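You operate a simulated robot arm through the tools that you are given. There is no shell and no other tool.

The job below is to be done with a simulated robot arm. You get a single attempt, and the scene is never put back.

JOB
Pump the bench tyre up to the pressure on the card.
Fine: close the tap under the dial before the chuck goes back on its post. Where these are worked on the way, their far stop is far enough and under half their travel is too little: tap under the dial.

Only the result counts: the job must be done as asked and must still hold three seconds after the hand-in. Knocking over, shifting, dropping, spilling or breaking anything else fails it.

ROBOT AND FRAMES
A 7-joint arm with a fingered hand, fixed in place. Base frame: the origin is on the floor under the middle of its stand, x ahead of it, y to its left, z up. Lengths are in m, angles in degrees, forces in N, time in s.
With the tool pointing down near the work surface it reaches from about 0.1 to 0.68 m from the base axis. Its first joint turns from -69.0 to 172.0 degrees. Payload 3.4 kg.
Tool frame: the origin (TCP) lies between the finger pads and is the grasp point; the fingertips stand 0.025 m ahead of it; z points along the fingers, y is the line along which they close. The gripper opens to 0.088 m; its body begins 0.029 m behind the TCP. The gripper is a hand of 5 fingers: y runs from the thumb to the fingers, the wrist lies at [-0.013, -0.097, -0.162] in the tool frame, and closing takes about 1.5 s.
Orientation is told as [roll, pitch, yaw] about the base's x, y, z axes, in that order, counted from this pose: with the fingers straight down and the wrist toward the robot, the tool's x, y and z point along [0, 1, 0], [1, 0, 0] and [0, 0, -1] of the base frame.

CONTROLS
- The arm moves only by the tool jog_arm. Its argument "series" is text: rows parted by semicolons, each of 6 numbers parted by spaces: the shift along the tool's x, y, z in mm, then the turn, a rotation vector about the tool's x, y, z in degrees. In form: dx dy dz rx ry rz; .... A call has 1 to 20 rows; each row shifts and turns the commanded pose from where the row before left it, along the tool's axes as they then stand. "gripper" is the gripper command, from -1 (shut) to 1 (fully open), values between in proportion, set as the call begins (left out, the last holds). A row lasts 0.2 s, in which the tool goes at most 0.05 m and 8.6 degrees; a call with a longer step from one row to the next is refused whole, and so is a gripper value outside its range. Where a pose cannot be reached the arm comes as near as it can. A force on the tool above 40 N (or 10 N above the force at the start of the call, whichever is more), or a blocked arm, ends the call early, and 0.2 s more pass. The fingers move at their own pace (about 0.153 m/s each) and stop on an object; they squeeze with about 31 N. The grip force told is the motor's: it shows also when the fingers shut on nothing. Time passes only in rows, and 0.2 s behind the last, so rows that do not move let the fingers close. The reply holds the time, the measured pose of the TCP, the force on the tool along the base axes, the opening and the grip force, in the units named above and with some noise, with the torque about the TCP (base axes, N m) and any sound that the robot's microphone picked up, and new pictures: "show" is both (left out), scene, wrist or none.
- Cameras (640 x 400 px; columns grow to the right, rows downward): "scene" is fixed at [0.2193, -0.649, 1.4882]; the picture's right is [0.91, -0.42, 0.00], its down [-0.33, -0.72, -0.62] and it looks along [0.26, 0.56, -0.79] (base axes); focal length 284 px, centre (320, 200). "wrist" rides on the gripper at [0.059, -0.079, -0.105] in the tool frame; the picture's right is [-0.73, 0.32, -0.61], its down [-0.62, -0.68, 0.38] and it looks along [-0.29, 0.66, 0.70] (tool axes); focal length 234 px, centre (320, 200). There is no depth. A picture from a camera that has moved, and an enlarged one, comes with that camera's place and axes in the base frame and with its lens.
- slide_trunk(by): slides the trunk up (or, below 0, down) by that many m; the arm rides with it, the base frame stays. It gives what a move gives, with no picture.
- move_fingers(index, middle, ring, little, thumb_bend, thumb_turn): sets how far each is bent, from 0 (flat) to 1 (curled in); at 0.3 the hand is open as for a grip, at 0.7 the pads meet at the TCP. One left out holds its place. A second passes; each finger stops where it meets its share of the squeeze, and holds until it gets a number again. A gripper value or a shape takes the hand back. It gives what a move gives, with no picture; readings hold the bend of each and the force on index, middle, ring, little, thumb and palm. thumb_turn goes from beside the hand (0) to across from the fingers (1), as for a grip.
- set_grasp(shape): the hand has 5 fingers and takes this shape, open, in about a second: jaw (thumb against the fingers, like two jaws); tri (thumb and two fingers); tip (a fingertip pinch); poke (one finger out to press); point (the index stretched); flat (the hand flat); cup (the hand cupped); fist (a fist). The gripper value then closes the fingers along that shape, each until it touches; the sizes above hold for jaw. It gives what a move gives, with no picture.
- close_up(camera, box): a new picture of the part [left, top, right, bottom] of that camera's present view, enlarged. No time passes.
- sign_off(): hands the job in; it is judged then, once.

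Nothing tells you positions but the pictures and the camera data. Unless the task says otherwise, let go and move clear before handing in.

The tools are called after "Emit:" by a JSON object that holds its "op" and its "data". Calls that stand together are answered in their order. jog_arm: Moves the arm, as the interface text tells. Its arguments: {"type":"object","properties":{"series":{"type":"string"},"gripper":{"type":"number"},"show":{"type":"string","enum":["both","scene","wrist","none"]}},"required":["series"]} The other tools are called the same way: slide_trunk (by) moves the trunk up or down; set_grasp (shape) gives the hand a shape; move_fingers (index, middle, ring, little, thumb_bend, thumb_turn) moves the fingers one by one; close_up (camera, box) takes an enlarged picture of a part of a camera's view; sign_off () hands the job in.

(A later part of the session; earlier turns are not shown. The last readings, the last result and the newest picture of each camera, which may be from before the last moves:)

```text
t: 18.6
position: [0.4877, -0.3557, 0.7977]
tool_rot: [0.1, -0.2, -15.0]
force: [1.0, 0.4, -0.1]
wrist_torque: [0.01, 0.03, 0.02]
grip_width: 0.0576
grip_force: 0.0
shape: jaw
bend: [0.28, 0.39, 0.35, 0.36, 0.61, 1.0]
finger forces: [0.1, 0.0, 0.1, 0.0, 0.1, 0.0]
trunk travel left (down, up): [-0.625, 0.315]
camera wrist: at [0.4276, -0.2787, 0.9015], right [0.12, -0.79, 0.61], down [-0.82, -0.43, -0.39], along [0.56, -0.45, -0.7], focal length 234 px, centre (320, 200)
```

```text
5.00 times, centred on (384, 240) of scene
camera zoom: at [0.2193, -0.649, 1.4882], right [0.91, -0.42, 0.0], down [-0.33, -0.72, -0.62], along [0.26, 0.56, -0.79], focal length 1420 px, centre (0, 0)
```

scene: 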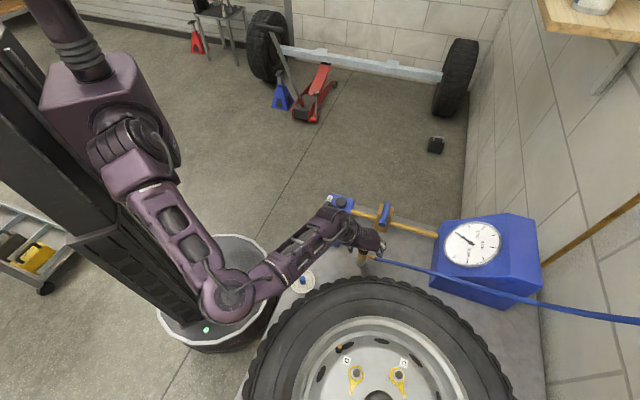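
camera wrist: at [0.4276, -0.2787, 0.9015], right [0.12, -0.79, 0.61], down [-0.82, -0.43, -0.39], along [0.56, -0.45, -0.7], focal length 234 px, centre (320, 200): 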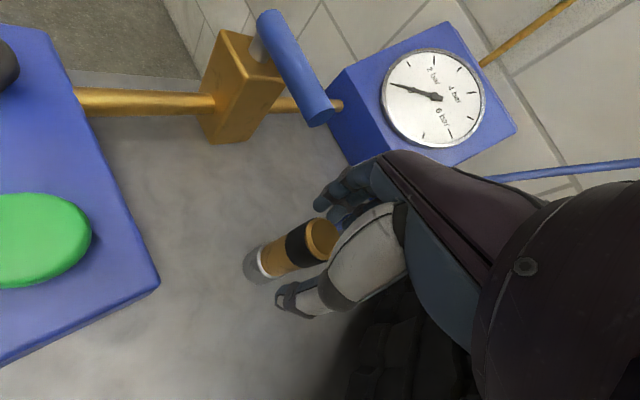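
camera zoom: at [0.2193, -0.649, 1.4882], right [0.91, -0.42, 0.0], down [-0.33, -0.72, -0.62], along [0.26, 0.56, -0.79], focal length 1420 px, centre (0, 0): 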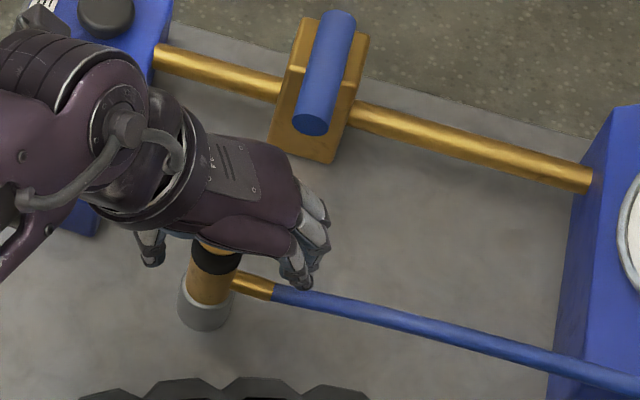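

The chuck sits centred between the thumb and fingers. I'll lower 7 mm more and close.

Emit:
{"op": "jog_arm", "data": {"series": "0 0 7 0 0 0; 0 0 0 0 0 0", "show": "none"}}

Emit:
{"op": "jog_arm", "data": {"series": "0 0 0 0 0 0; 0 0 0 0 0 0; 0 0 0 0 0 0; 0 0 0 0 0 0; 0 0 0 0 0 0; 0 0 0 0 0 0; 0 0 0 0 0 0", "gripper": -1}}

Emit:
{"op": "close_up", "data": {"camera": "wrist", "box": [200, 160, 400, 340]}}

Emit:
{"op": "close_up", "data": {"camera": "scene", "box": [320, 200, 448, 280]}}

```text
t: 19.2
position: [0.4887, -0.3549, 0.791]
tool_rot: [0.1, -0.1, -15.0]
force: [0.4, 0.8, -0.1]
wrist_torque: [0.04, -0.01, -0.01]
grip_width: 0.0573
grip_force: 0.0
shape: jaw
bend: [0.28, 0.39, 0.35, 0.36, 0.61, 1.0]
finger forces: [0.1, 0.0, 0.1, 0.0, 0.0, 0.0]
trunk travel left (down, up): [-0.625, 0.315]
```

```text
t: 20.8
position: [0.4876, -0.3541, 0.7903]
tool_rot: [0.0, -0.1, -15.0]
force: [-0.4, 0.5, 0.5]
wrist_torque: [0.0, 0.02, 0.0]
grip_width: 0.0205
grip_force: 31.3
shape: jaw
bend: [0.74, 0.56, 0.62, 0.59, 0.76, 1.0]
finger forces: [17.1, 9.1, 0.0, 0.0, 26.4, 0.1]
trunk travel left (down, up): [-0.625, 0.315]
camera wrist: at [0.4274, -0.2782, 0.8941], right [0.12, -0.79, 0.61], down [-0.82, -0.42, -0.39], along [0.56, -0.45, -0.7], focal length 234 px, centre (320, 200)
```

scene: 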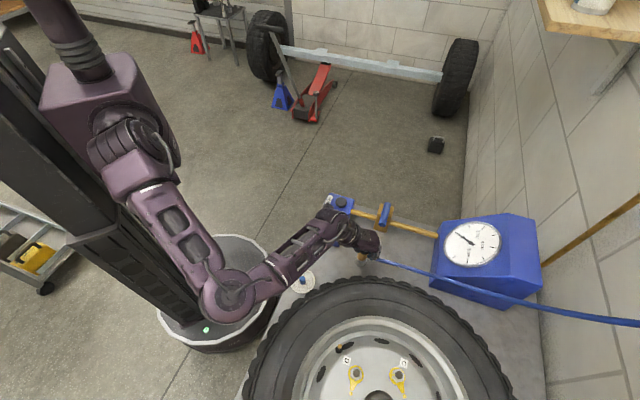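
wrist: 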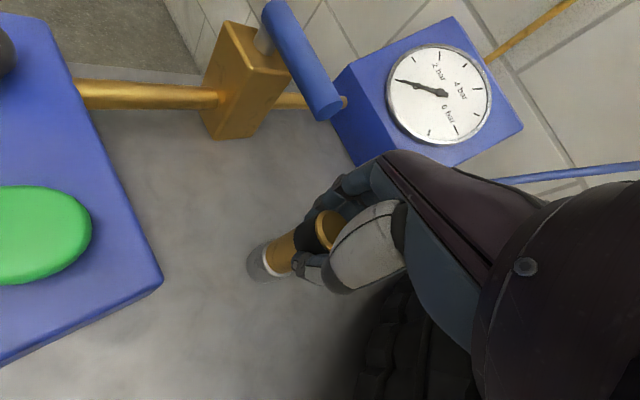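

```text
2.22 times, centred on (300, 250) of wrist
camera zoom: at [0.4274, -0.2782, 0.8941], right [0.12, -0.79, 0.61], down [-0.82, -0.42, -0.39], along [0.56, -0.45, -0.7], focal length 520 px, centre (364, 89)
```

zoom: 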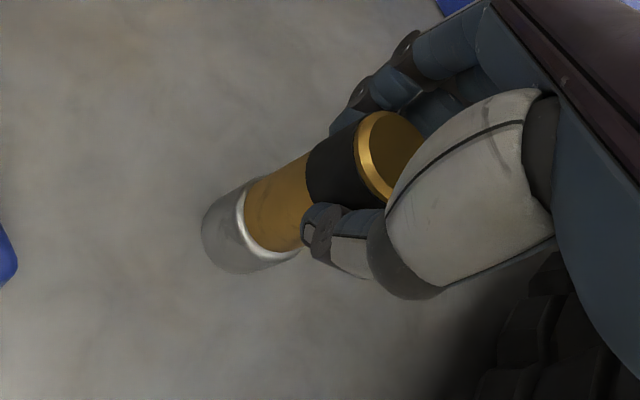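

```text
5.00 times, centred on (384, 240) of scene
camera zoom: at [0.2193, -0.649, 1.4882], right [0.91, -0.42, 0.0], down [-0.33, -0.72, -0.62], along [0.26, 0.56, -0.79], focal length 1420 px, centre (0, 0)
```

zoom: 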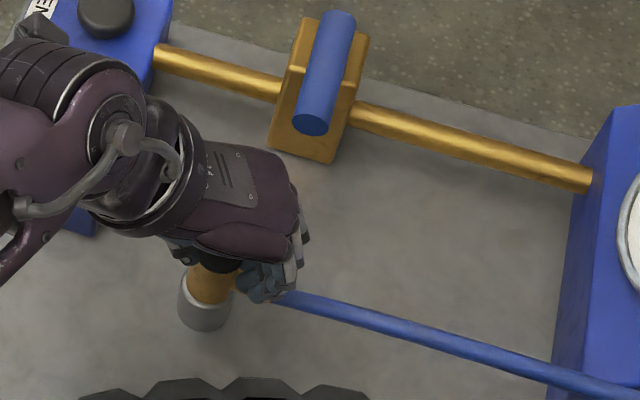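

I have a firm grip: the thumb opposes index and middle at about 26 N. I'll lift the chuck straight up slowly.

Emit:
{"op": "jog_arm", "data": {"series": "0 0 -10 0 0 0; 0 0 -15 0 0 0; 0 0 -20 0 0 0; 0 0 -25 0 0 0; 0 0 -30 0 0 0; 0 0 -30 0 0 0; 0 0 -30 0 0 0; 0 0 -20 0 0 0; 0 0 0 0 0 0"}}

Emit:
{"op": "close_up", "data": {"camera": "wrist", "box": [200, 160, 400, 340]}}

Emit:
{"op": "close_up", "data": {"camera": "scene", "box": [320, 180, 480, 280]}}

```text
t: 22.8
position: [0.4874, -0.3512, 0.968]
tool_rot: [0.1, 0.1, -15.0]
force: [0.2, 0.2, -2.0]
wrist_torque: [-0.01, 0.03, -0.02]
grip_width: 0.0202
grip_force: 31.0
shape: jaw
bend: [0.74, 0.56, 0.62, 0.59, 0.76, 1.0]
finger forces: [17.4, 9.3, 0.1, 0.0, 26.2, 0.0]
trunk travel left (down, up): [-0.625, 0.315]
camera wrist: at [0.4274, -0.2761, 1.0719], right [0.12, -0.79, 0.61], down [-0.82, -0.43, -0.38], along [0.56, -0.45, -0.7], focal length 234 px, centre (320, 200)
```

scene: 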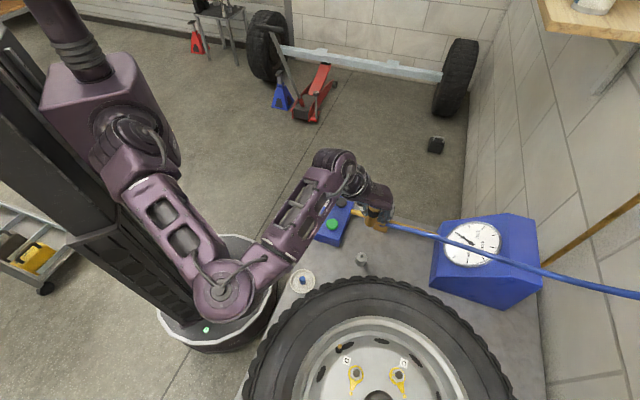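
wrist: 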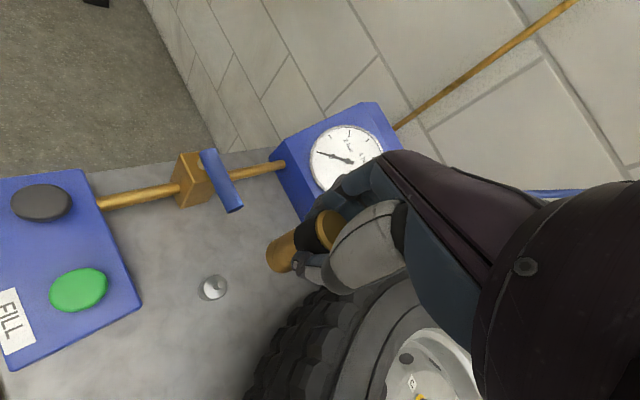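

```text
2.22 times, centred on (300, 250) of wrist
camera zoom: at [0.4274, -0.2761, 1.0719], right [0.12, -0.79, 0.61], down [-0.82, -0.43, -0.38], along [0.56, -0.45, -0.7], focal length 520 px, centre (364, 89)
```

zoom: 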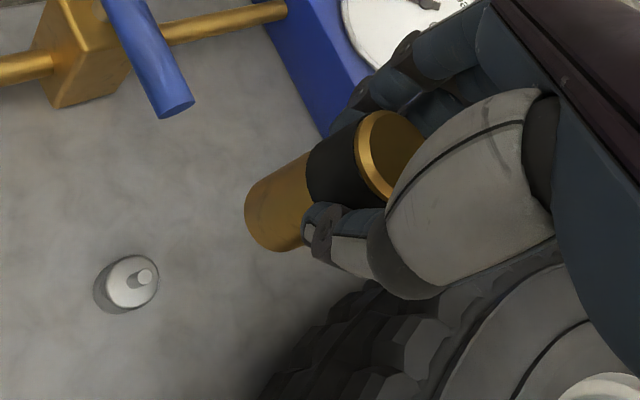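

```text
4.00 times, centred on (400, 230) of scene
camera zoom: at [0.2193, -0.649, 1.4882], right [0.91, -0.42, 0.0], down [-0.33, -0.72, -0.62], along [0.26, 0.56, -0.79], focal length 1136 px, centre (0, 80)
```

zoom: 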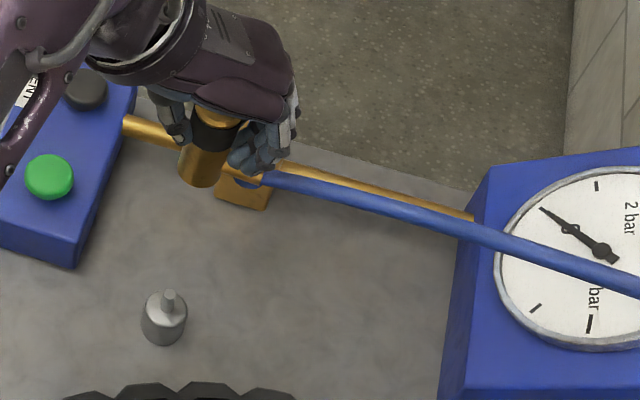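

The chuck is off the post and hanging straight. Next I'll carry it at this height to a point above the valve, at yaw −30, which I already know is reachable.

Emit:
{"op": "jog_arm", "data": {"series": "0 0 0 0 0 7.5; 0 0 0 0 0 7.5; -38.1 -7.5 0.7 0 0 0; -38.1 -7.5 0.7 0 0 0; -38.1 -7.5 0.7 0 0 0; -38.1 -7.5 0.7 0 0 0; -38.1 -7.5 0.7 0 0 0; -38.1 -7.5 0.7 0 0 0; -38.1 -7.5 0.7 0 0 0; 0 0 0 0 0 0"}}

Emit:
{"op": "close_up", "data": {"camera": "wrist", "box": [180, 180, 380, 320]}}

Emit:
{"op": "close_up", "data": {"camera": "scene", "box": [290, 280, 450, 400]}}

```text
t: 25.0
position: [0.3102, -0.5563, 0.9619]
tool_rot: [0.2, -0.1, -29.9]
force: [-0.3, -0.1, -1.9]
wrist_torque: [0.01, 0.0, 0.02]
grip_width: 0.0203
grip_force: 30.9
shape: jaw
bend: [0.74, 0.56, 0.62, 0.59, 0.76, 1.0]
finger forces: [17.6, 9.8, 0.1, 0.0, 26.1, 0.0]
trunk travel left (down, up): [-0.625, 0.315]
camera wrist: at [0.2723, -0.4665, 1.0657], right [-0.09, -0.79, 0.61], down [-0.9, -0.2, -0.39], along [0.42, -0.58, -0.7], focal length 234 px, centre (320, 200)
```

scene: 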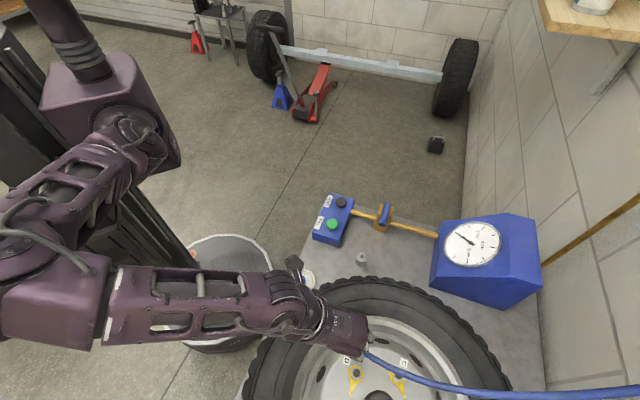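
wrist: 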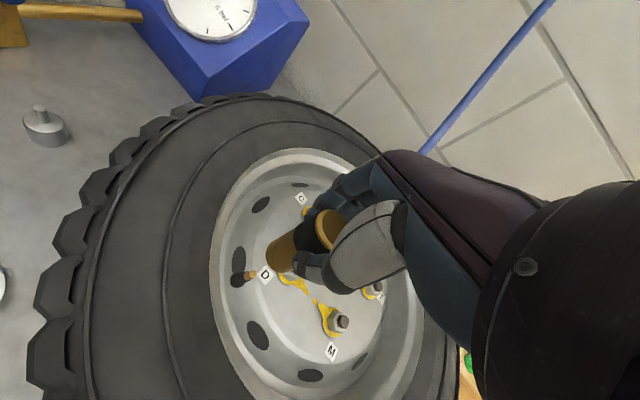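

```text
2.86 times, centred on (280, 250) of wrist
camera zoom: at [0.2723, -0.4665, 1.0657], right [-0.09, -0.79, 0.61], down [-0.9, -0.2, -0.39], along [0.42, -0.58, -0.7], focal length 669 px, centre (434, 57)
```

zoom: 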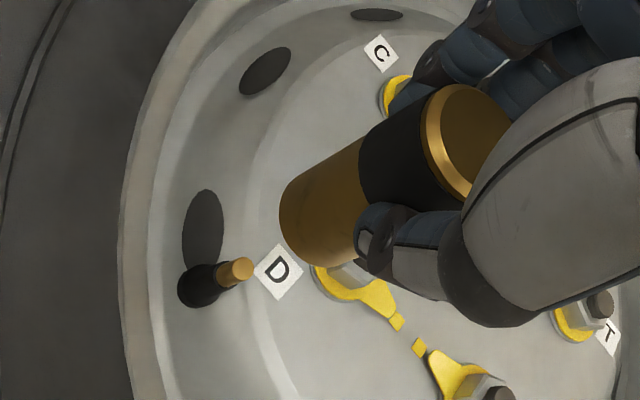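

```text
3.33 times, centred on (370, 340) of scene
camera zoom: at [0.2193, -0.649, 1.4882], right [0.91, -0.42, 0.0], down [-0.33, -0.72, -0.62], along [0.26, 0.56, -0.79], focal length 946 px, centre (153, -267)
```

zoom: 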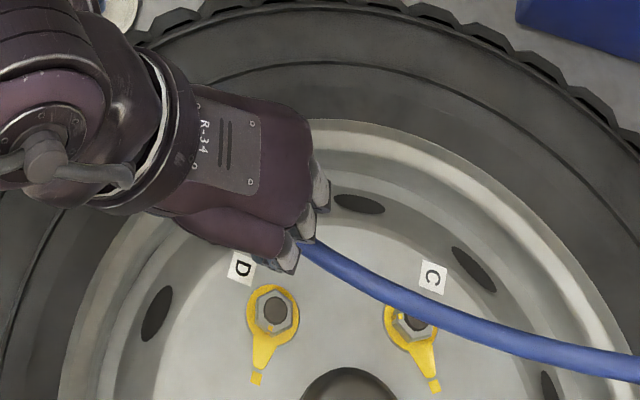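

The valve is nearly under the chuck, about 2–3 mm off along tool −y. I'll lower to about 14 mm above the tip and compare directly.

Emit:
{"op": "jog_arm", "data": {"series": "0 -2 20 0 0 0; 0 0 18 0 0 0; 0 0 0 0 0 0"}}

Emit:
{"op": "close_up", "data": {"camera": "wrist", "box": [220, 200, 340, 290]}}

Emit:
{"op": "close_up", "data": {"camera": "scene", "box": [310, 310, 410, 380]}}

```text
t: 25.8
position: [0.3076, -0.5566, 0.9238]
tool_rot: [0.1, 0.0, -30.1]
force: [0.2, 0.7, -2.0]
wrist_torque: [0.03, 0.0, -0.01]
grip_width: 0.0202
grip_force: 30.7
shape: jaw
bend: [0.74, 0.56, 0.62, 0.59, 0.76, 1.0]
finger forces: [17.8, 10.0, 0.0, 0.0, 26.2, 0.1]
trunk travel left (down, up): [-0.625, 0.315]
camera wrist: at [0.2682, -0.4673, 1.0278], right [-0.09, -0.79, 0.61], down [-0.9, -0.2, -0.38], along [0.42, -0.58, -0.7], focal length 234 px, centre (320, 200)
```

scene: 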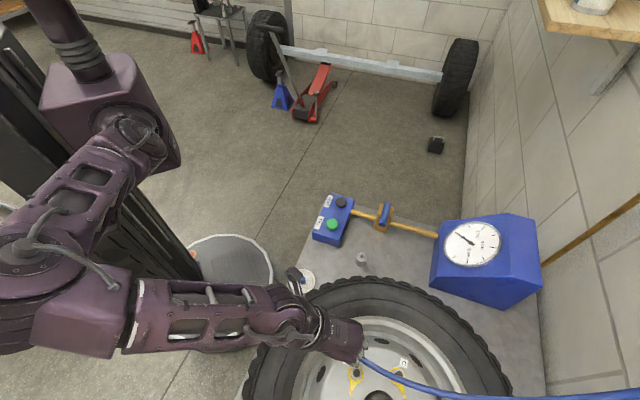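
wrist: 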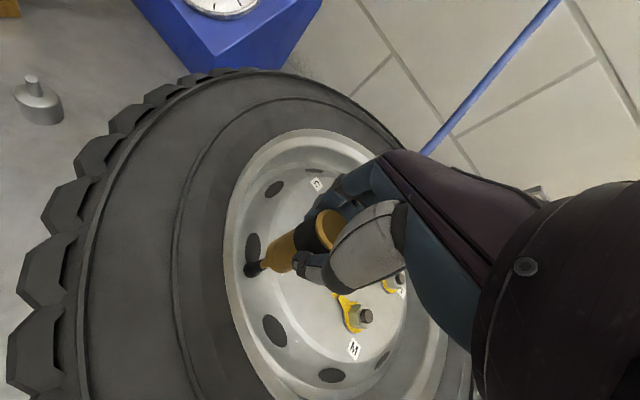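

```text
4.44 times, centred on (280, 245) of wrist
camera zoom: at [0.2682, -0.4673, 1.0278], right [-0.09, -0.79, 0.61], down [-0.9, -0.2, -0.38], along [0.42, -0.58, -0.7], focal length 1041 px, centre (498, 0)
```

zoom: 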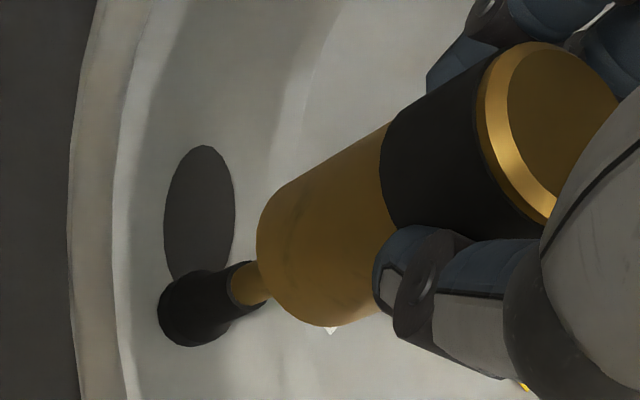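

```text
5.71 times, centred on (360, 345) of scene
camera zoom: at [0.2193, -0.649, 1.4882], right [0.91, -0.42, 0.0], down [-0.33, -0.72, -0.62], along [0.26, 0.56, -0.79], focal length 1622 px, centre (91, -629)
```

zoom: 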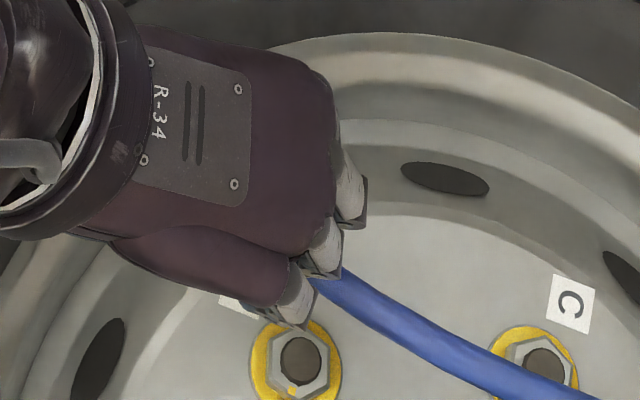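

The valve lies on the tool axis to about 1 mm. I'll lower to just above the tip level and look again.

Emit:
{"op": "jog_arm", "data": {"series": "-0.8 -0.5 6 0 0 0; 0 0 6 0 0 0; 0 0 0 0 0 0", "show": "wrist"}}

Emit:
{"op": "close_up", "data": {"camera": "wrist", "box": [220, 200, 340, 290]}}

```text
t: 26.6
position: [0.3067, -0.5581, 0.9125]
tool_rot: [0.1, -0.1, -30.0]
force: [-1.8, 0.5, -2.5]
wrist_torque: [0.03, 0.02, 0.01]
grip_width: 0.02
grip_force: 31.2
shape: jaw
bend: [0.74, 0.56, 0.62, 0.59, 0.76, 1.0]
finger forces: [17.9, 10.0, 0.0, 0.0, 26.0, 0.0]
trunk travel left (down, up): [-0.625, 0.315]
camera wrist: at [0.267, -0.4684, 1.0167], right [-0.09, -0.79, 0.61], down [-0.9, -0.2, -0.39], along [0.42, -0.58, -0.7], focal length 234 px, centre (320, 200)
```

wrist: 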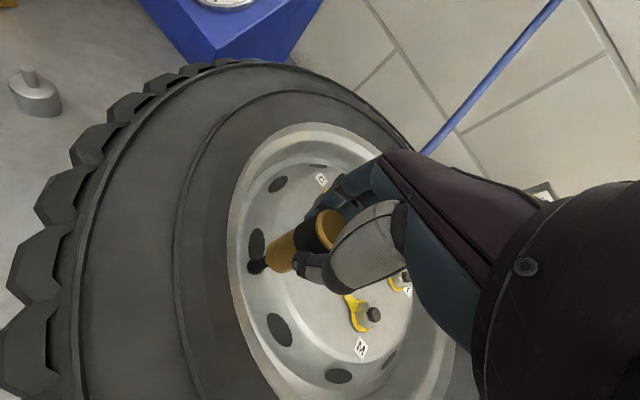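

```text
4.44 times, centred on (280, 245) of wrist
camera zoom: at [0.267, -0.4684, 1.0167], right [-0.09, -0.79, 0.61], down [-0.9, -0.2, -0.39], along [0.42, -0.58, -0.7], focal length 1041 px, centre (498, 0)
```

zoom: 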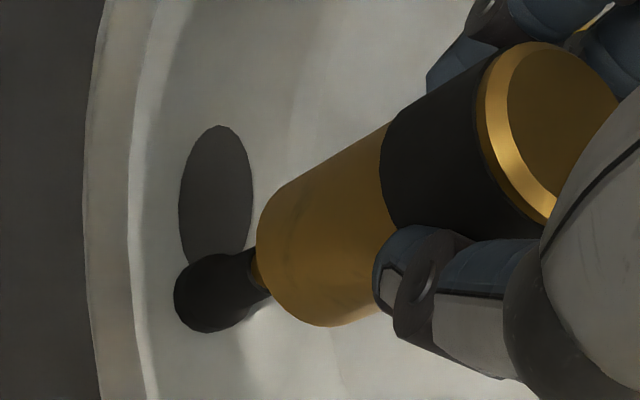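

Alignment is within about 1 mm, so I'll nudge +1 mm in x and press the chuck gently down onto the valve.

Emit:
{"op": "jog_arm", "data": {"series": "1 0 4 0 0 0; 0 0 4 0 0 0; 0 0 3 0 0 0; 0 0 0 0 0 0", "show": "wrist"}}

Emit:
{"op": "close_up", "data": {"camera": "wrist", "box": [220, 200, 340, 290]}}

```text
t: 27.6
position: [0.3066, -0.5574, 0.9012]
tool_rot: [0.2, -0.1, -30.3]
force: [-0.9, 0.6, -0.4]
wrist_torque: [0.09, 0.09, 0.01]
grip_width: 0.0202
grip_force: 30.8
shape: jaw
bend: [0.74, 0.56, 0.62, 0.59, 0.76, 1.0]
finger forces: [17.9, 9.5, 0.0, 0.1, 27.8, 0.0]
trunk travel left (down, up): [-0.625, 0.315]
camera wrist: at [0.2676, -0.4675, 1.0058], right [-0.09, -0.79, 0.61], down [-0.9, -0.2, -0.39], along [0.42, -0.58, -0.7], focal length 234 px, centre (320, 200)
```

wrist: 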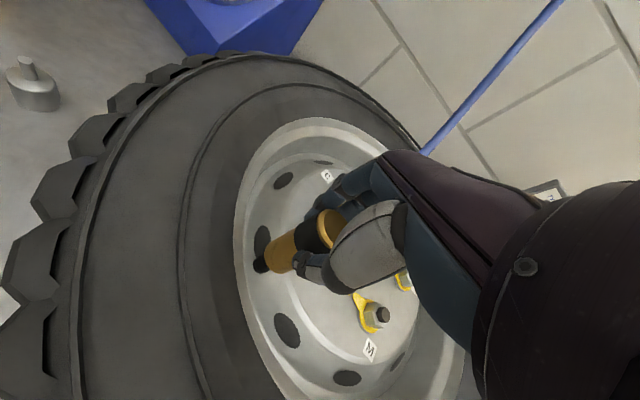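

```text
4.44 times, centred on (280, 245) of wrist
camera zoom: at [0.2676, -0.4675, 1.0058], right [-0.09, -0.79, 0.61], down [-0.9, -0.2, -0.39], along [0.42, -0.58, -0.7], focal length 1041 px, centre (498, 0)
```

zoom: 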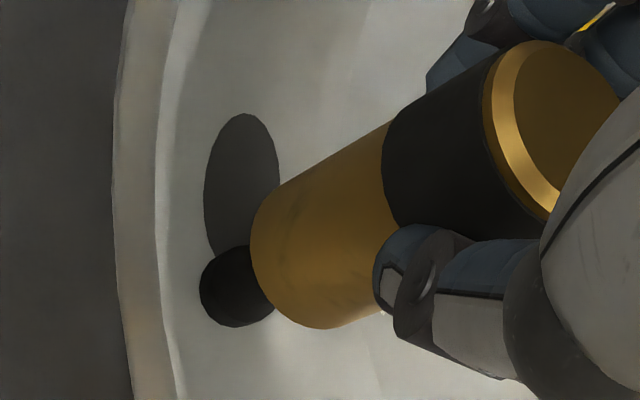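

Emit:
{"op": "jog_arm", "data": {"series": "0 0 2 0 0 0; 0 0 1 0 0 0; 0 0 0 0 0 0", "show": "wrist"}}

Emit:
{"op": "close_up", "data": {"camera": "wrist", "box": [220, 200, 340, 290]}}

```text
t: 28.4
position: [0.3071, -0.5582, 0.8992]
tool_rot: [0.1, -0.1, -30.0]
force: [-1.7, 1.3, 2.3]
wrist_torque: [0.1, 0.17, 0.0]
grip_width: 0.0202
grip_force: 30.9
shape: jaw
bend: [0.74, 0.56, 0.62, 0.59, 0.76, 1.0]
finger forces: [17.8, 9.4, 0.0, 0.0, 28.7, 0.1]
trunk travel left (down, up): [-0.625, 0.315]
camera wrist: at [0.2679, -0.4674, 1.0035], right [-0.09, -0.79, 0.61], down [-0.9, -0.2, -0.39], along [0.43, -0.58, -0.69], focal length 234 px, centre (320, 200)
```

wrist: 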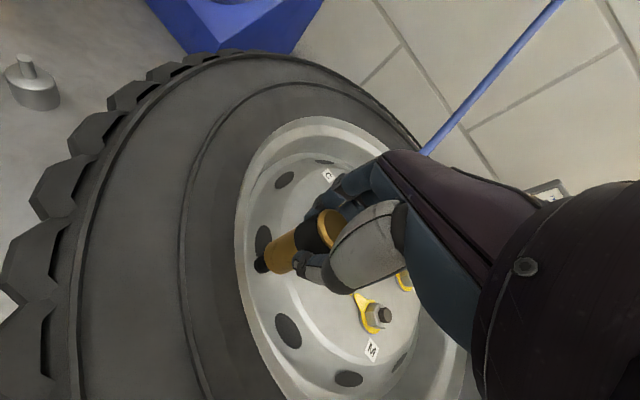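

```text
4.44 times, centred on (280, 245) of wrist
camera zoom: at [0.2679, -0.4674, 1.0035], right [-0.09, -0.79, 0.61], down [-0.9, -0.2, -0.39], along [0.43, -0.58, -0.69], focal length 1041 px, centre (498, 0)
```

zoom: 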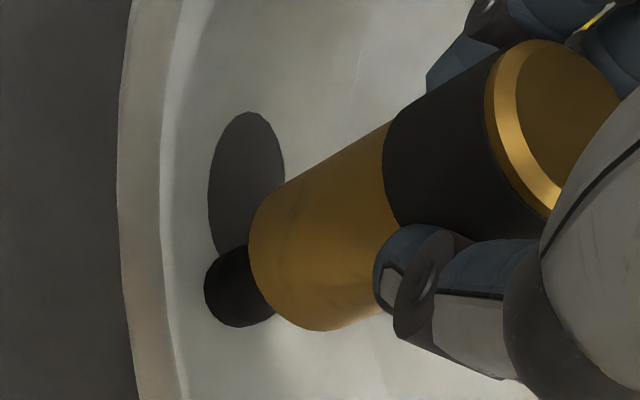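

There's light contact, with the valve pushing the chuck's bottom toward (−x,+y), so I should shift along tool −y. I'll ease up slightly, shift, and go on down.

Emit:
{"op": "jog_arm", "data": {"series": "0 0 -3 0 0 0; 0 -1.5 0 0 0 0; 0 0 2 0 0 0; 0 0 1 0 0 0; 0 0 0 0 0 0", "show": "none"}}

```text
t: 29.6
position: [0.3064, -0.5571, 0.9]
tool_rot: [0.1, -0.1, -30.0]
force: [1.3, -0.1, -0.9]
wrist_torque: [0.03, 0.03, 0.01]
grip_width: 0.0204
grip_force: 31.2
shape: jaw
bend: [0.74, 0.56, 0.62, 0.59, 0.76, 1.0]
finger forces: [18.1, 9.9, 0.0, 0.0, 26.7, 0.1]
trunk travel left (down, up): [-0.625, 0.315]
```

Force and torque dropped, so the shift was in the right direction. I'll continue down carefully.

Emit:
{"op": "jog_arm", "data": {"series": "0 -0.5 2 0 0 0; 0 0 2 0 0 0; 0 0 0 0 0 0", "show": "none"}}

```text
t: 30.4
position: [0.3047, -0.5569, 0.8958]
tool_rot: [0.2, -0.2, -29.9]
force: [-0.6, -0.4, -1.0]
wrist_torque: [0.03, 0.02, -0.01]
grip_width: 0.0204
grip_force: 31.4
shape: jaw
bend: [0.74, 0.56, 0.62, 0.59, 0.76, 1.0]
finger forces: [18.1, 10.0, 0.0, 0.0, 26.5, 0.0]
trunk travel left (down, up): [-0.625, 0.315]
```

Emit:
{"op": "jog_arm", "data": {"series": "0 0 2 0 0 0; 0 0 2 0 0 0; 0 0 0 0 0 0", "show": "wrist"}}

Emit:
{"op": "close_up", "data": {"camera": "wrist", "box": [220, 200, 340, 290]}}

```text
t: 31.2
position: [0.3043, -0.5548, 0.8923]
tool_rot: [0.1, 0.0, -30.1]
force: [-0.6, 0.0, -1.1]
wrist_torque: [0.01, 0.02, 0.01]
grip_width: 0.0202
grip_force: 30.8
shape: jaw
bend: [0.74, 0.56, 0.62, 0.59, 0.76, 1.0]
finger forces: [18.2, 10.0, 0.0, 0.1, 26.4, 0.0]
trunk travel left (down, up): [-0.625, 0.315]
camera wrist: at [0.2667, -0.466, 0.9957], right [-0.09, -0.79, 0.61], down [-0.9, -0.2, -0.39], along [0.42, -0.58, -0.7], focal length 234 px, centre (320, 200)
```

wrist: 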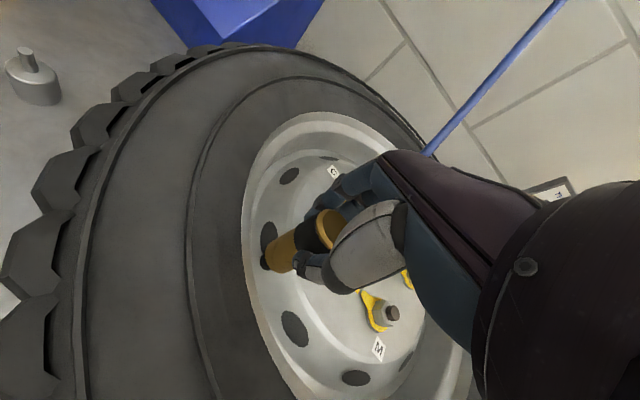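

```text
4.44 times, centred on (280, 245) of wrist
camera zoom: at [0.2667, -0.466, 0.9957], right [-0.09, -0.79, 0.61], down [-0.9, -0.2, -0.39], along [0.42, -0.58, -0.7], focal length 1041 px, centre (498, 0)
```

zoom: 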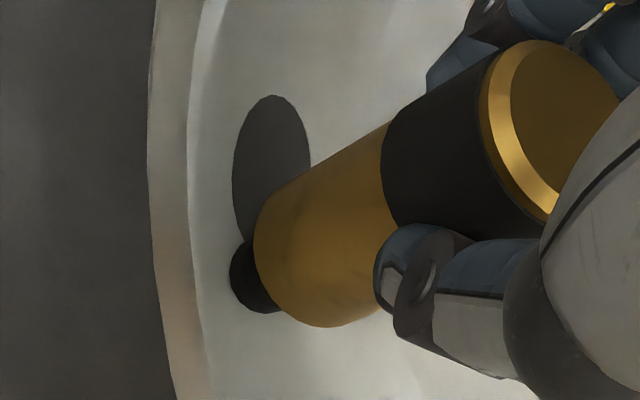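

The chuck is sliding over the valve with almost no force. I'll keep going until it seats.

Emit:
{"op": "jog_arm", "data": {"series": "0 0 2 0 0 0; 0 0 2 0 0 0; 0 0 0 0 0 0", "show": "none"}}

```text
t: 32.0
position: [0.3065, -0.5555, 0.8895]
tool_rot: [0.1, -0.2, -30.1]
force: [1.9, -0.7, 9.1]
wrist_torque: [-0.09, -0.09, 0.0]
grip_width: 0.021
grip_force: 30.3
shape: jaw
bend: [0.74, 0.56, 0.62, 0.59, 0.77, 1.0]
finger forces: [18.9, 11.0, 0.0, 0.1, 28.0, 0.1]
trunk travel left (down, up): [-0.625, 0.315]
```

It has bottomed out with about 11 N upward. I'll press slightly more to make sure it's seated, then look.

Emit:
{"op": "jog_arm", "data": {"series": "0 0 1.5 0 0 0; 0 0 0 0 0 0; 0 0 0 0 0 0"}}

Emit:
{"op": "close_up", "data": {"camera": "wrist", "box": [220, 200, 340, 290]}}

Emit:
{"op": "close_up", "data": {"camera": "scene", "box": [290, 280, 450, 400]}}

```text
t: 32.8
position: [0.3049, -0.5553, 0.8886]
tool_rot: [0.0, -0.4, -30.0]
force: [1.2, -2.3, 17.6]
wrist_torque: [-0.12, -0.17, -0.02]
grip_width: 0.0217
grip_force: 30.3
shape: jaw
bend: [0.74, 0.55, 0.62, 0.59, 0.77, 1.0]
finger forces: [19.1, 12.3, 0.0, 0.1, 28.6, 0.1]
trunk travel left (down, up): [-0.625, 0.315]
camera wrist: at [0.2658, -0.4644, 0.9919], right [-0.09, -0.79, 0.61], down [-0.9, -0.2, -0.39], along [0.43, -0.58, -0.69], focal length 234 px, centre (320, 200)
```

scene: 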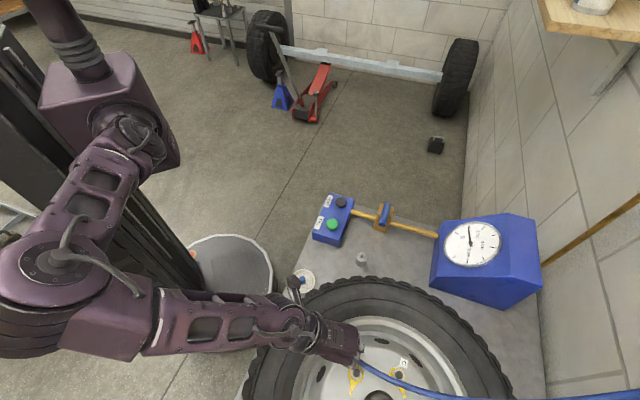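
wrist: 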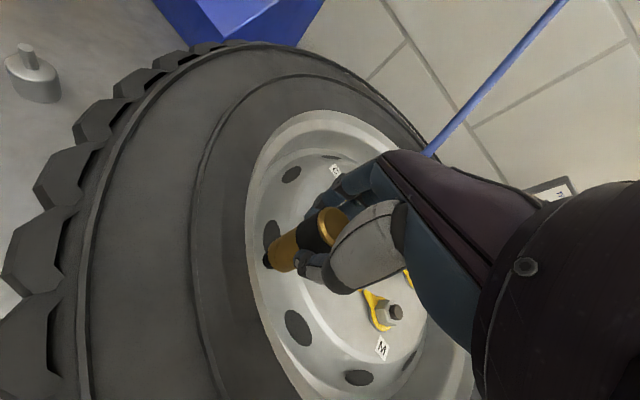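

```text
4.44 times, centred on (280, 245) of wrist
camera zoom: at [0.2658, -0.4644, 0.9919], right [-0.09, -0.79, 0.61], down [-0.9, -0.2, -0.39], along [0.43, -0.58, -0.69], focal length 1041 px, centre (498, 0)
```

zoom: 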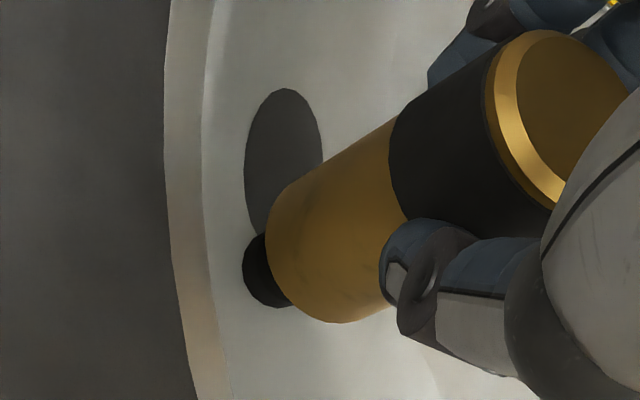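

```text
3.33 times, centred on (370, 340) of scene
camera zoom: at [0.2193, -0.649, 1.4882], right [0.91, -0.42, 0.0], down [-0.33, -0.72, -0.62], along [0.26, 0.56, -0.79], focal length 946 px, centre (153, -267)
```

zoom: 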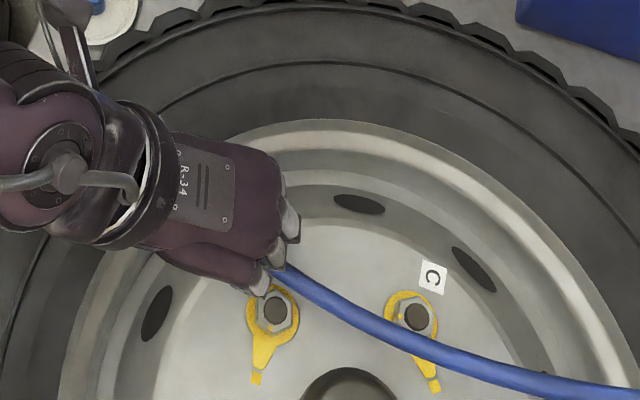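

The dial needle seems to have moved, since the tyre is now connected. I'll zoom in to read it.

Emit:
{"op": "close_up", "data": {"camera": "scene", "box": [430, 210, 510, 270]}}

```text
6.67 times, centred on (470, 240) of scene
camera zoom: at [0.2193, -0.649, 1.4882], right [0.91, -0.42, 0.0], down [-0.33, -0.72, -0.62], along [0.26, 0.56, -0.79], focal length 1893 px, centre (-680, -67)
```

zoom: 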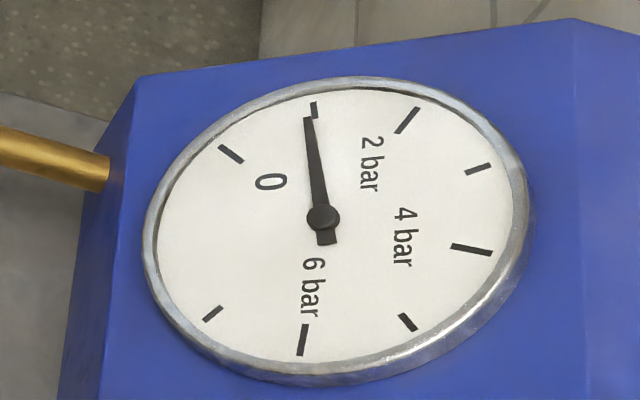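

The dial now reads just under 1 bar, so the chuck is connected to the tyre. I'll relieve the push, open the fingers partway and watch that the chuck stays put.

Emit:
{"op": "jog_arm", "data": {"series": "0 0 -1.5 0 0 0; 0 0 -1 0 0 0; 0 0 0 0 0 0", "show": "none"}}

Emit:
{"op": "jog_arm", "data": {"series": "0 0 0 0 0 0; 0 0 0 0 0 0; 0 0 0 0 0 0; 0 0 0 0 0 0; 0 0 0 0 0 0; 0 0 0 0 0 0; 0 0 0 0 0 0", "gripper": 0.4, "show": "wrist"}}

Emit:
{"op": "close_up", "data": {"camera": "scene", "box": [430, 210, 510, 270]}}

Emit:
{"op": "close_up", "data": {"camera": "wrist", "box": [220, 180, 380, 310]}}

```text
t: 33.6
position: [0.3056, -0.5553, 0.8899]
tool_rot: [0.0, -0.1, -30.0]
force: [1.4, -2.1, 6.2]
wrist_torque: [-0.06, -0.12, 0.0]
grip_width: 0.0216
grip_force: 30.9
shape: jaw
bend: [0.74, 0.55, 0.62, 0.59, 0.77, 1.0]
finger forces: [18.6, 11.5, 0.0, 0.0, 27.2, 0.0]
trunk travel left (down, up): [-0.625, 0.315]
```

```text
t: 35.2
position: [0.305, -0.5558, 0.8887]
tool_rot: [0.2, -0.1, -29.9]
force: [-0.4, 0.6, 0.1]
wrist_torque: [0.01, -0.03, -0.01]
grip_width: 0.0613
grip_force: 0.0
shape: jaw
bend: [0.28, 0.37, 0.34, 0.35, 0.58, 0.99]
finger forces: [0.0, 0.0, 0.0, 0.1, 0.1, 0.1]
trunk travel left (down, up): [-0.625, 0.315]
camera wrist: at [0.2666, -0.4656, 0.9932], right [-0.09, -0.79, 0.61], down [-0.9, -0.2, -0.39], along [0.42, -0.58, -0.7], focal length 234 px, centre (320, 200)
```

wrist: 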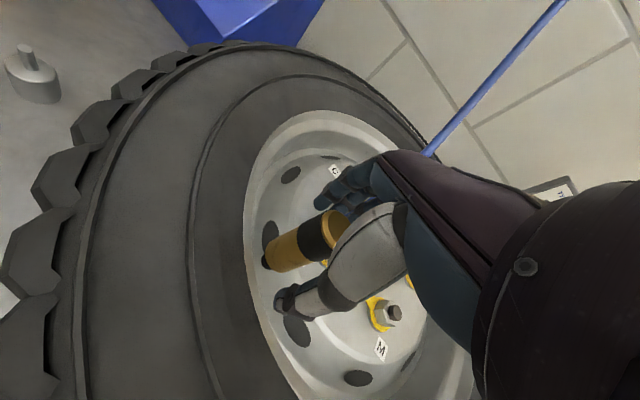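

```text
6.67 times, centred on (470, 240) of scene
camera zoom: at [0.2193, -0.649, 1.4882], right [0.91, -0.42, 0.0], down [-0.33, -0.72, -0.62], along [0.26, 0.56, -0.79], focal length 1893 px, centre (-680, -67)
```

zoom: 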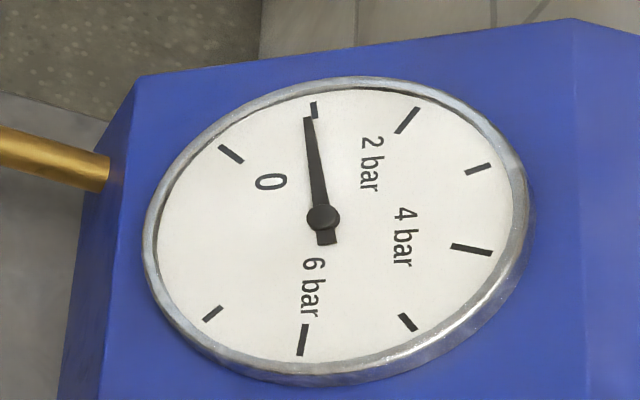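

```text
3.08 times, centred on (300, 245) of wrist
camera zoom: at [0.2666, -0.4656, 0.9932], right [-0.09, -0.79, 0.61], down [-0.9, -0.2, -0.39], along [0.42, -0.58, -0.7], focal length 720 px, centre (382, 62)
```

zoom: 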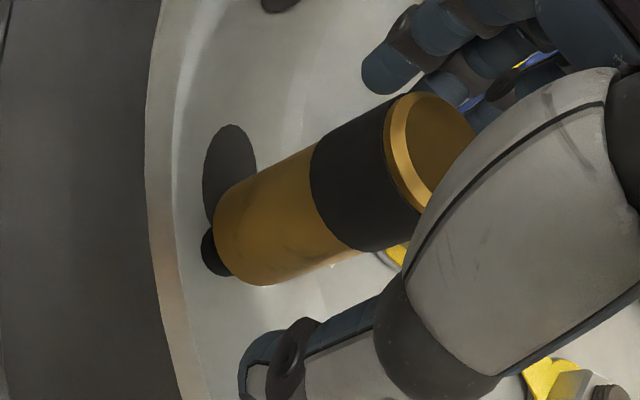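

The chuck stays on the valve and the dial is steady. I'll raise the hand straight up and clear.

Emit:
{"op": "jog_arm", "data": {"series": "0 0 -20 0 0 0; 0 0 -25 0 0 0; 0 0 -30 0 0 0; 0 0 -35 0 0 0; 0 0 0 0 0 0"}}

Emit:
{"op": "close_up", "data": {"camera": "wrist", "box": [160, 180, 400, 340]}}

```text
t: 36.4
position: [0.3052, -0.5551, 0.9966]
tool_rot: [-0.2, 0.0, -30.0]
force: [0.8, 0.2, -0.6]
wrist_torque: [0.0, 0.0, -0.01]
grip_width: 0.0614
grip_force: 0.1
shape: jaw
bend: [0.27, 0.37, 0.34, 0.35, 0.58, 0.99]
finger forces: [0.0, 0.0, 0.0, 0.0, 0.0, 0.1]
trunk travel left (down, up): [-0.625, 0.315]
camera wrist: at [0.2663, -0.4661, 1.0996], right [-0.08, -0.79, 0.61], down [-0.9, -0.2, -0.38], along [0.42, -0.58, -0.7], focal length 234 px, centre (320, 200)
```

scene: 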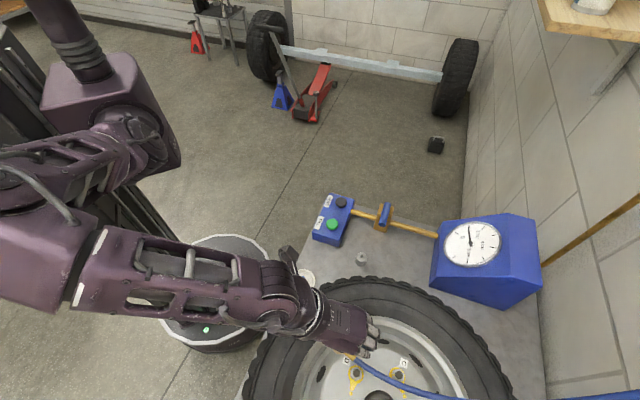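
wrist: 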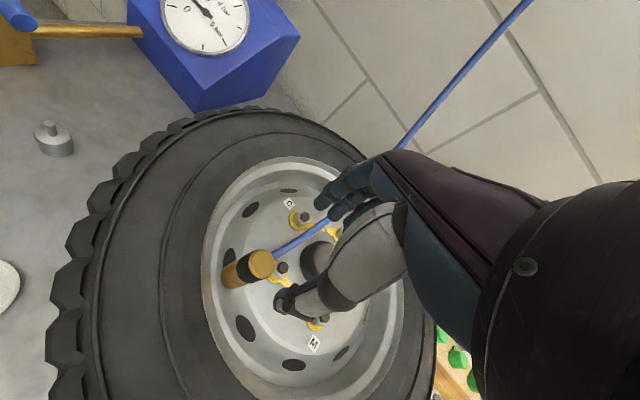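

```text
2.50 times, centred on (280, 260) of wrist
camera zoom: at [0.2663, -0.4661, 1.0996], right [-0.08, -0.79, 0.61], down [-0.9, -0.2, -0.38], along [0.42, -0.58, -0.7], focal length 585 px, centre (420, 50)
```

zoom: 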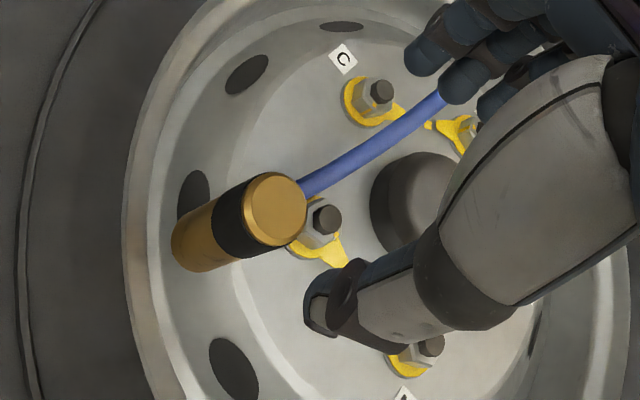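

The chuck is sitting upright on the valve. Next I'll go over the button box and take the poke shape to try FILL with the tap as it is.

Emit:
{"op": "jog_arm", "data": {"series": "44 -4 0 0 0 0; 44 -4 0 0 0 0; 44 -4 0 0 0 0; 44 -4 0 0 0 0; 44 -4 0 0 0 0; 44 -4 0 0 0 0; 44 -4 0 0 0 0; 44 -4 0 0 0 0; 0 0 0 0 0 -7.5; 0 0 0 0 0 -7.5; 0 0 0 0 0 -7.5; 0 0 0 0 0 -7.5; 0 0 0 0 0 0", "show": "scene"}}

Emit:
{"op": "set_grasp", "data": {"shape": "poke"}}

Emit:
{"op": "close_up", "data": {"camera": "wrist", "box": [0, 0, 640, 400]}}

Emit:
{"op": "close_up", "data": {"camera": "scene", "box": [290, 150, 450, 270]}}

```text
t: 39.2
position: [0.4541, -0.235, 0.9987]
tool_rot: [0.0, -0.2, 0.0]
force: [-0.7, 0.2, 0.8]
wrist_torque: [-0.01, -0.04, 0.02]
grip_width: 0.0614
grip_force: 0.0
shape: jaw
bend: [0.27, 0.37, 0.34, 0.35, 0.58, 0.99]
finger forces: [0.1, 0.1, 0.0, 0.0, 0.0, 0.0]
trunk travel left (down, up): [-0.625, 0.315]
```

scene: 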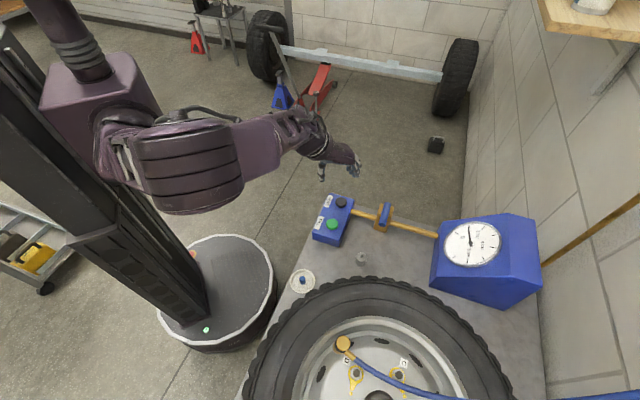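

```text
t: 40.1
position: [0.4546, -0.2347, 0.9991]
tool_rot: [0.1, -0.1, -0.1]
force: [0.5, 0.0, -0.2]
wrist_torque: [-0.01, 0.0, 0.0]
grip_width: 0.0
grip_force: 0.1
shape: poke
bend: [0.7, 0.7, 0.99, 0.99, 1.0, 1.0]
finger forces: [0.0, 0.1, 0.0, 0.0, 0.0, 0.0]
trunk travel left (down, up): [-0.625, 0.315]
```

```text
1.00 times, centred on (320, 200) of wrist (not enlarged: the box is as wide or as high as the picture)
camera zoom: at [0.3758, -0.1772, 1.1028], right [0.32, -0.73, 0.61], down [-0.68, -0.62, -0.39], along [0.66, -0.29, -0.69], focal length 234 px, centre (320, 200)
```

zoom: 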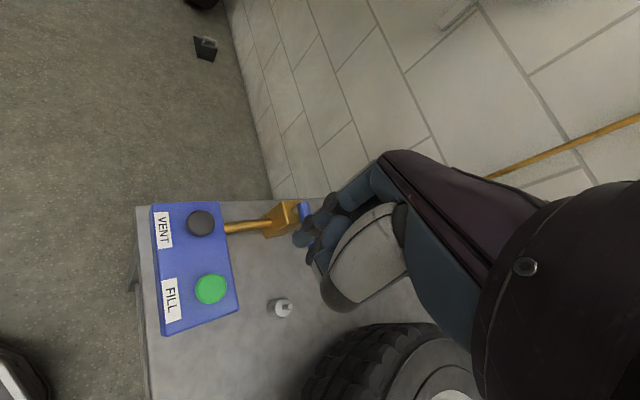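

```text
3.33 times, centred on (370, 210) of scene
camera zoom: at [0.2193, -0.649, 1.4882], right [0.91, -0.42, 0.0], down [-0.33, -0.72, -0.62], along [0.26, 0.56, -0.79], focal length 946 px, centre (153, 167)
```

zoom: 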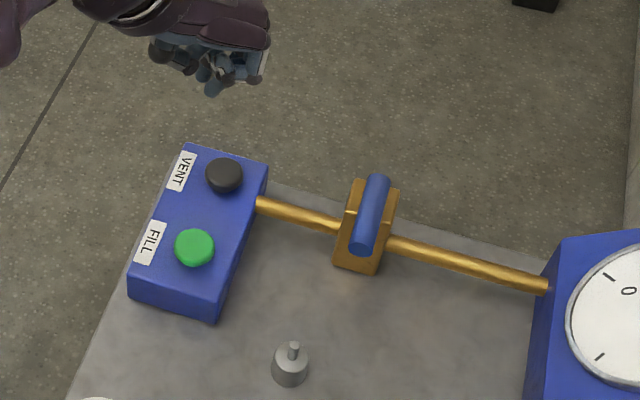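

Emit:
{"op": "close_up", "data": {"camera": "wrist", "box": [270, 170, 430, 330]}}

Emit:
{"op": "close_up", "data": {"camera": "scene", "box": [310, 150, 374, 190]}}

Emit:
{"op": "close_up", "data": {"camera": "scene", "box": [300, 310, 428, 400]}}

```text
2.50 times, centred on (350, 250) of wrist
camera zoom: at [0.3758, -0.1772, 1.1028], right [0.32, -0.73, 0.61], down [-0.68, -0.62, -0.39], along [0.66, -0.29, -0.69], focal length 585 px, centre (245, 75)
```

zoom: 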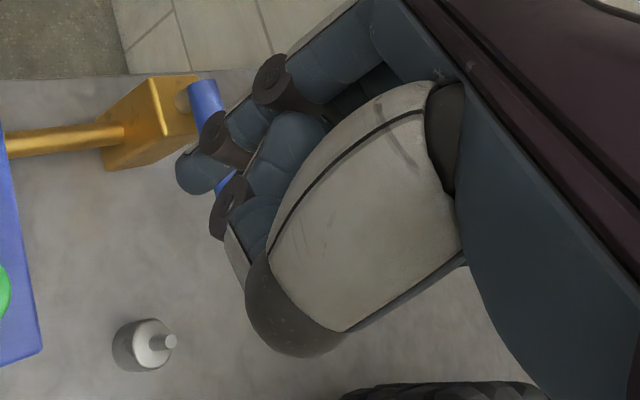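

```text
10.00 times, centred on (342, 170) of scene
camera zoom: at [0.2193, -0.649, 1.4882], right [0.91, -0.42, 0.0], down [-0.33, -0.72, -0.62], along [0.26, 0.56, -0.79], focal length 2839 px, centre (100, 500)
```

zoom: 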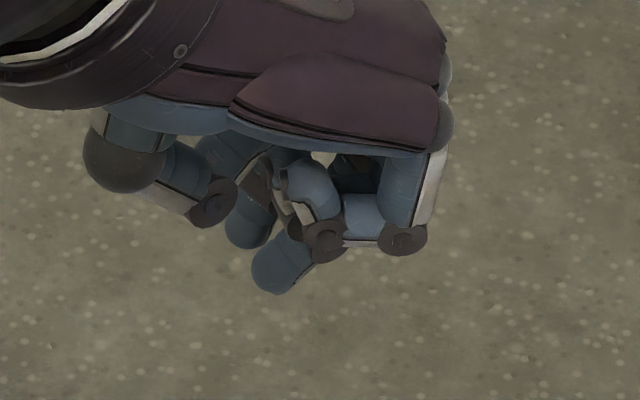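

```text
4.44 times, centred on (364, 355) of scene
camera zoom: at [0.2193, -0.649, 1.4882], right [0.91, -0.42, 0.0], down [-0.33, -0.72, -0.62], along [0.26, 0.56, -0.79], focal length 1262 px, centre (124, -489)
```

zoom: 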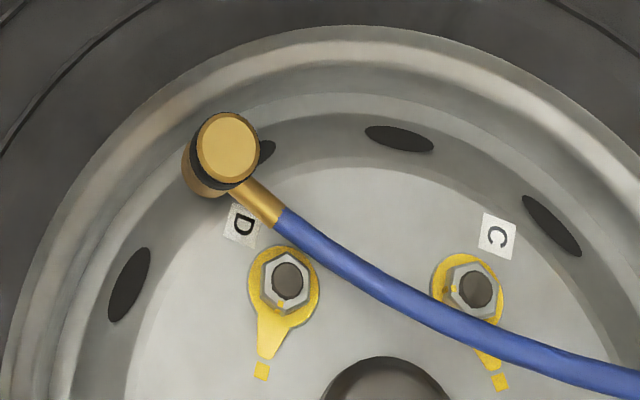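

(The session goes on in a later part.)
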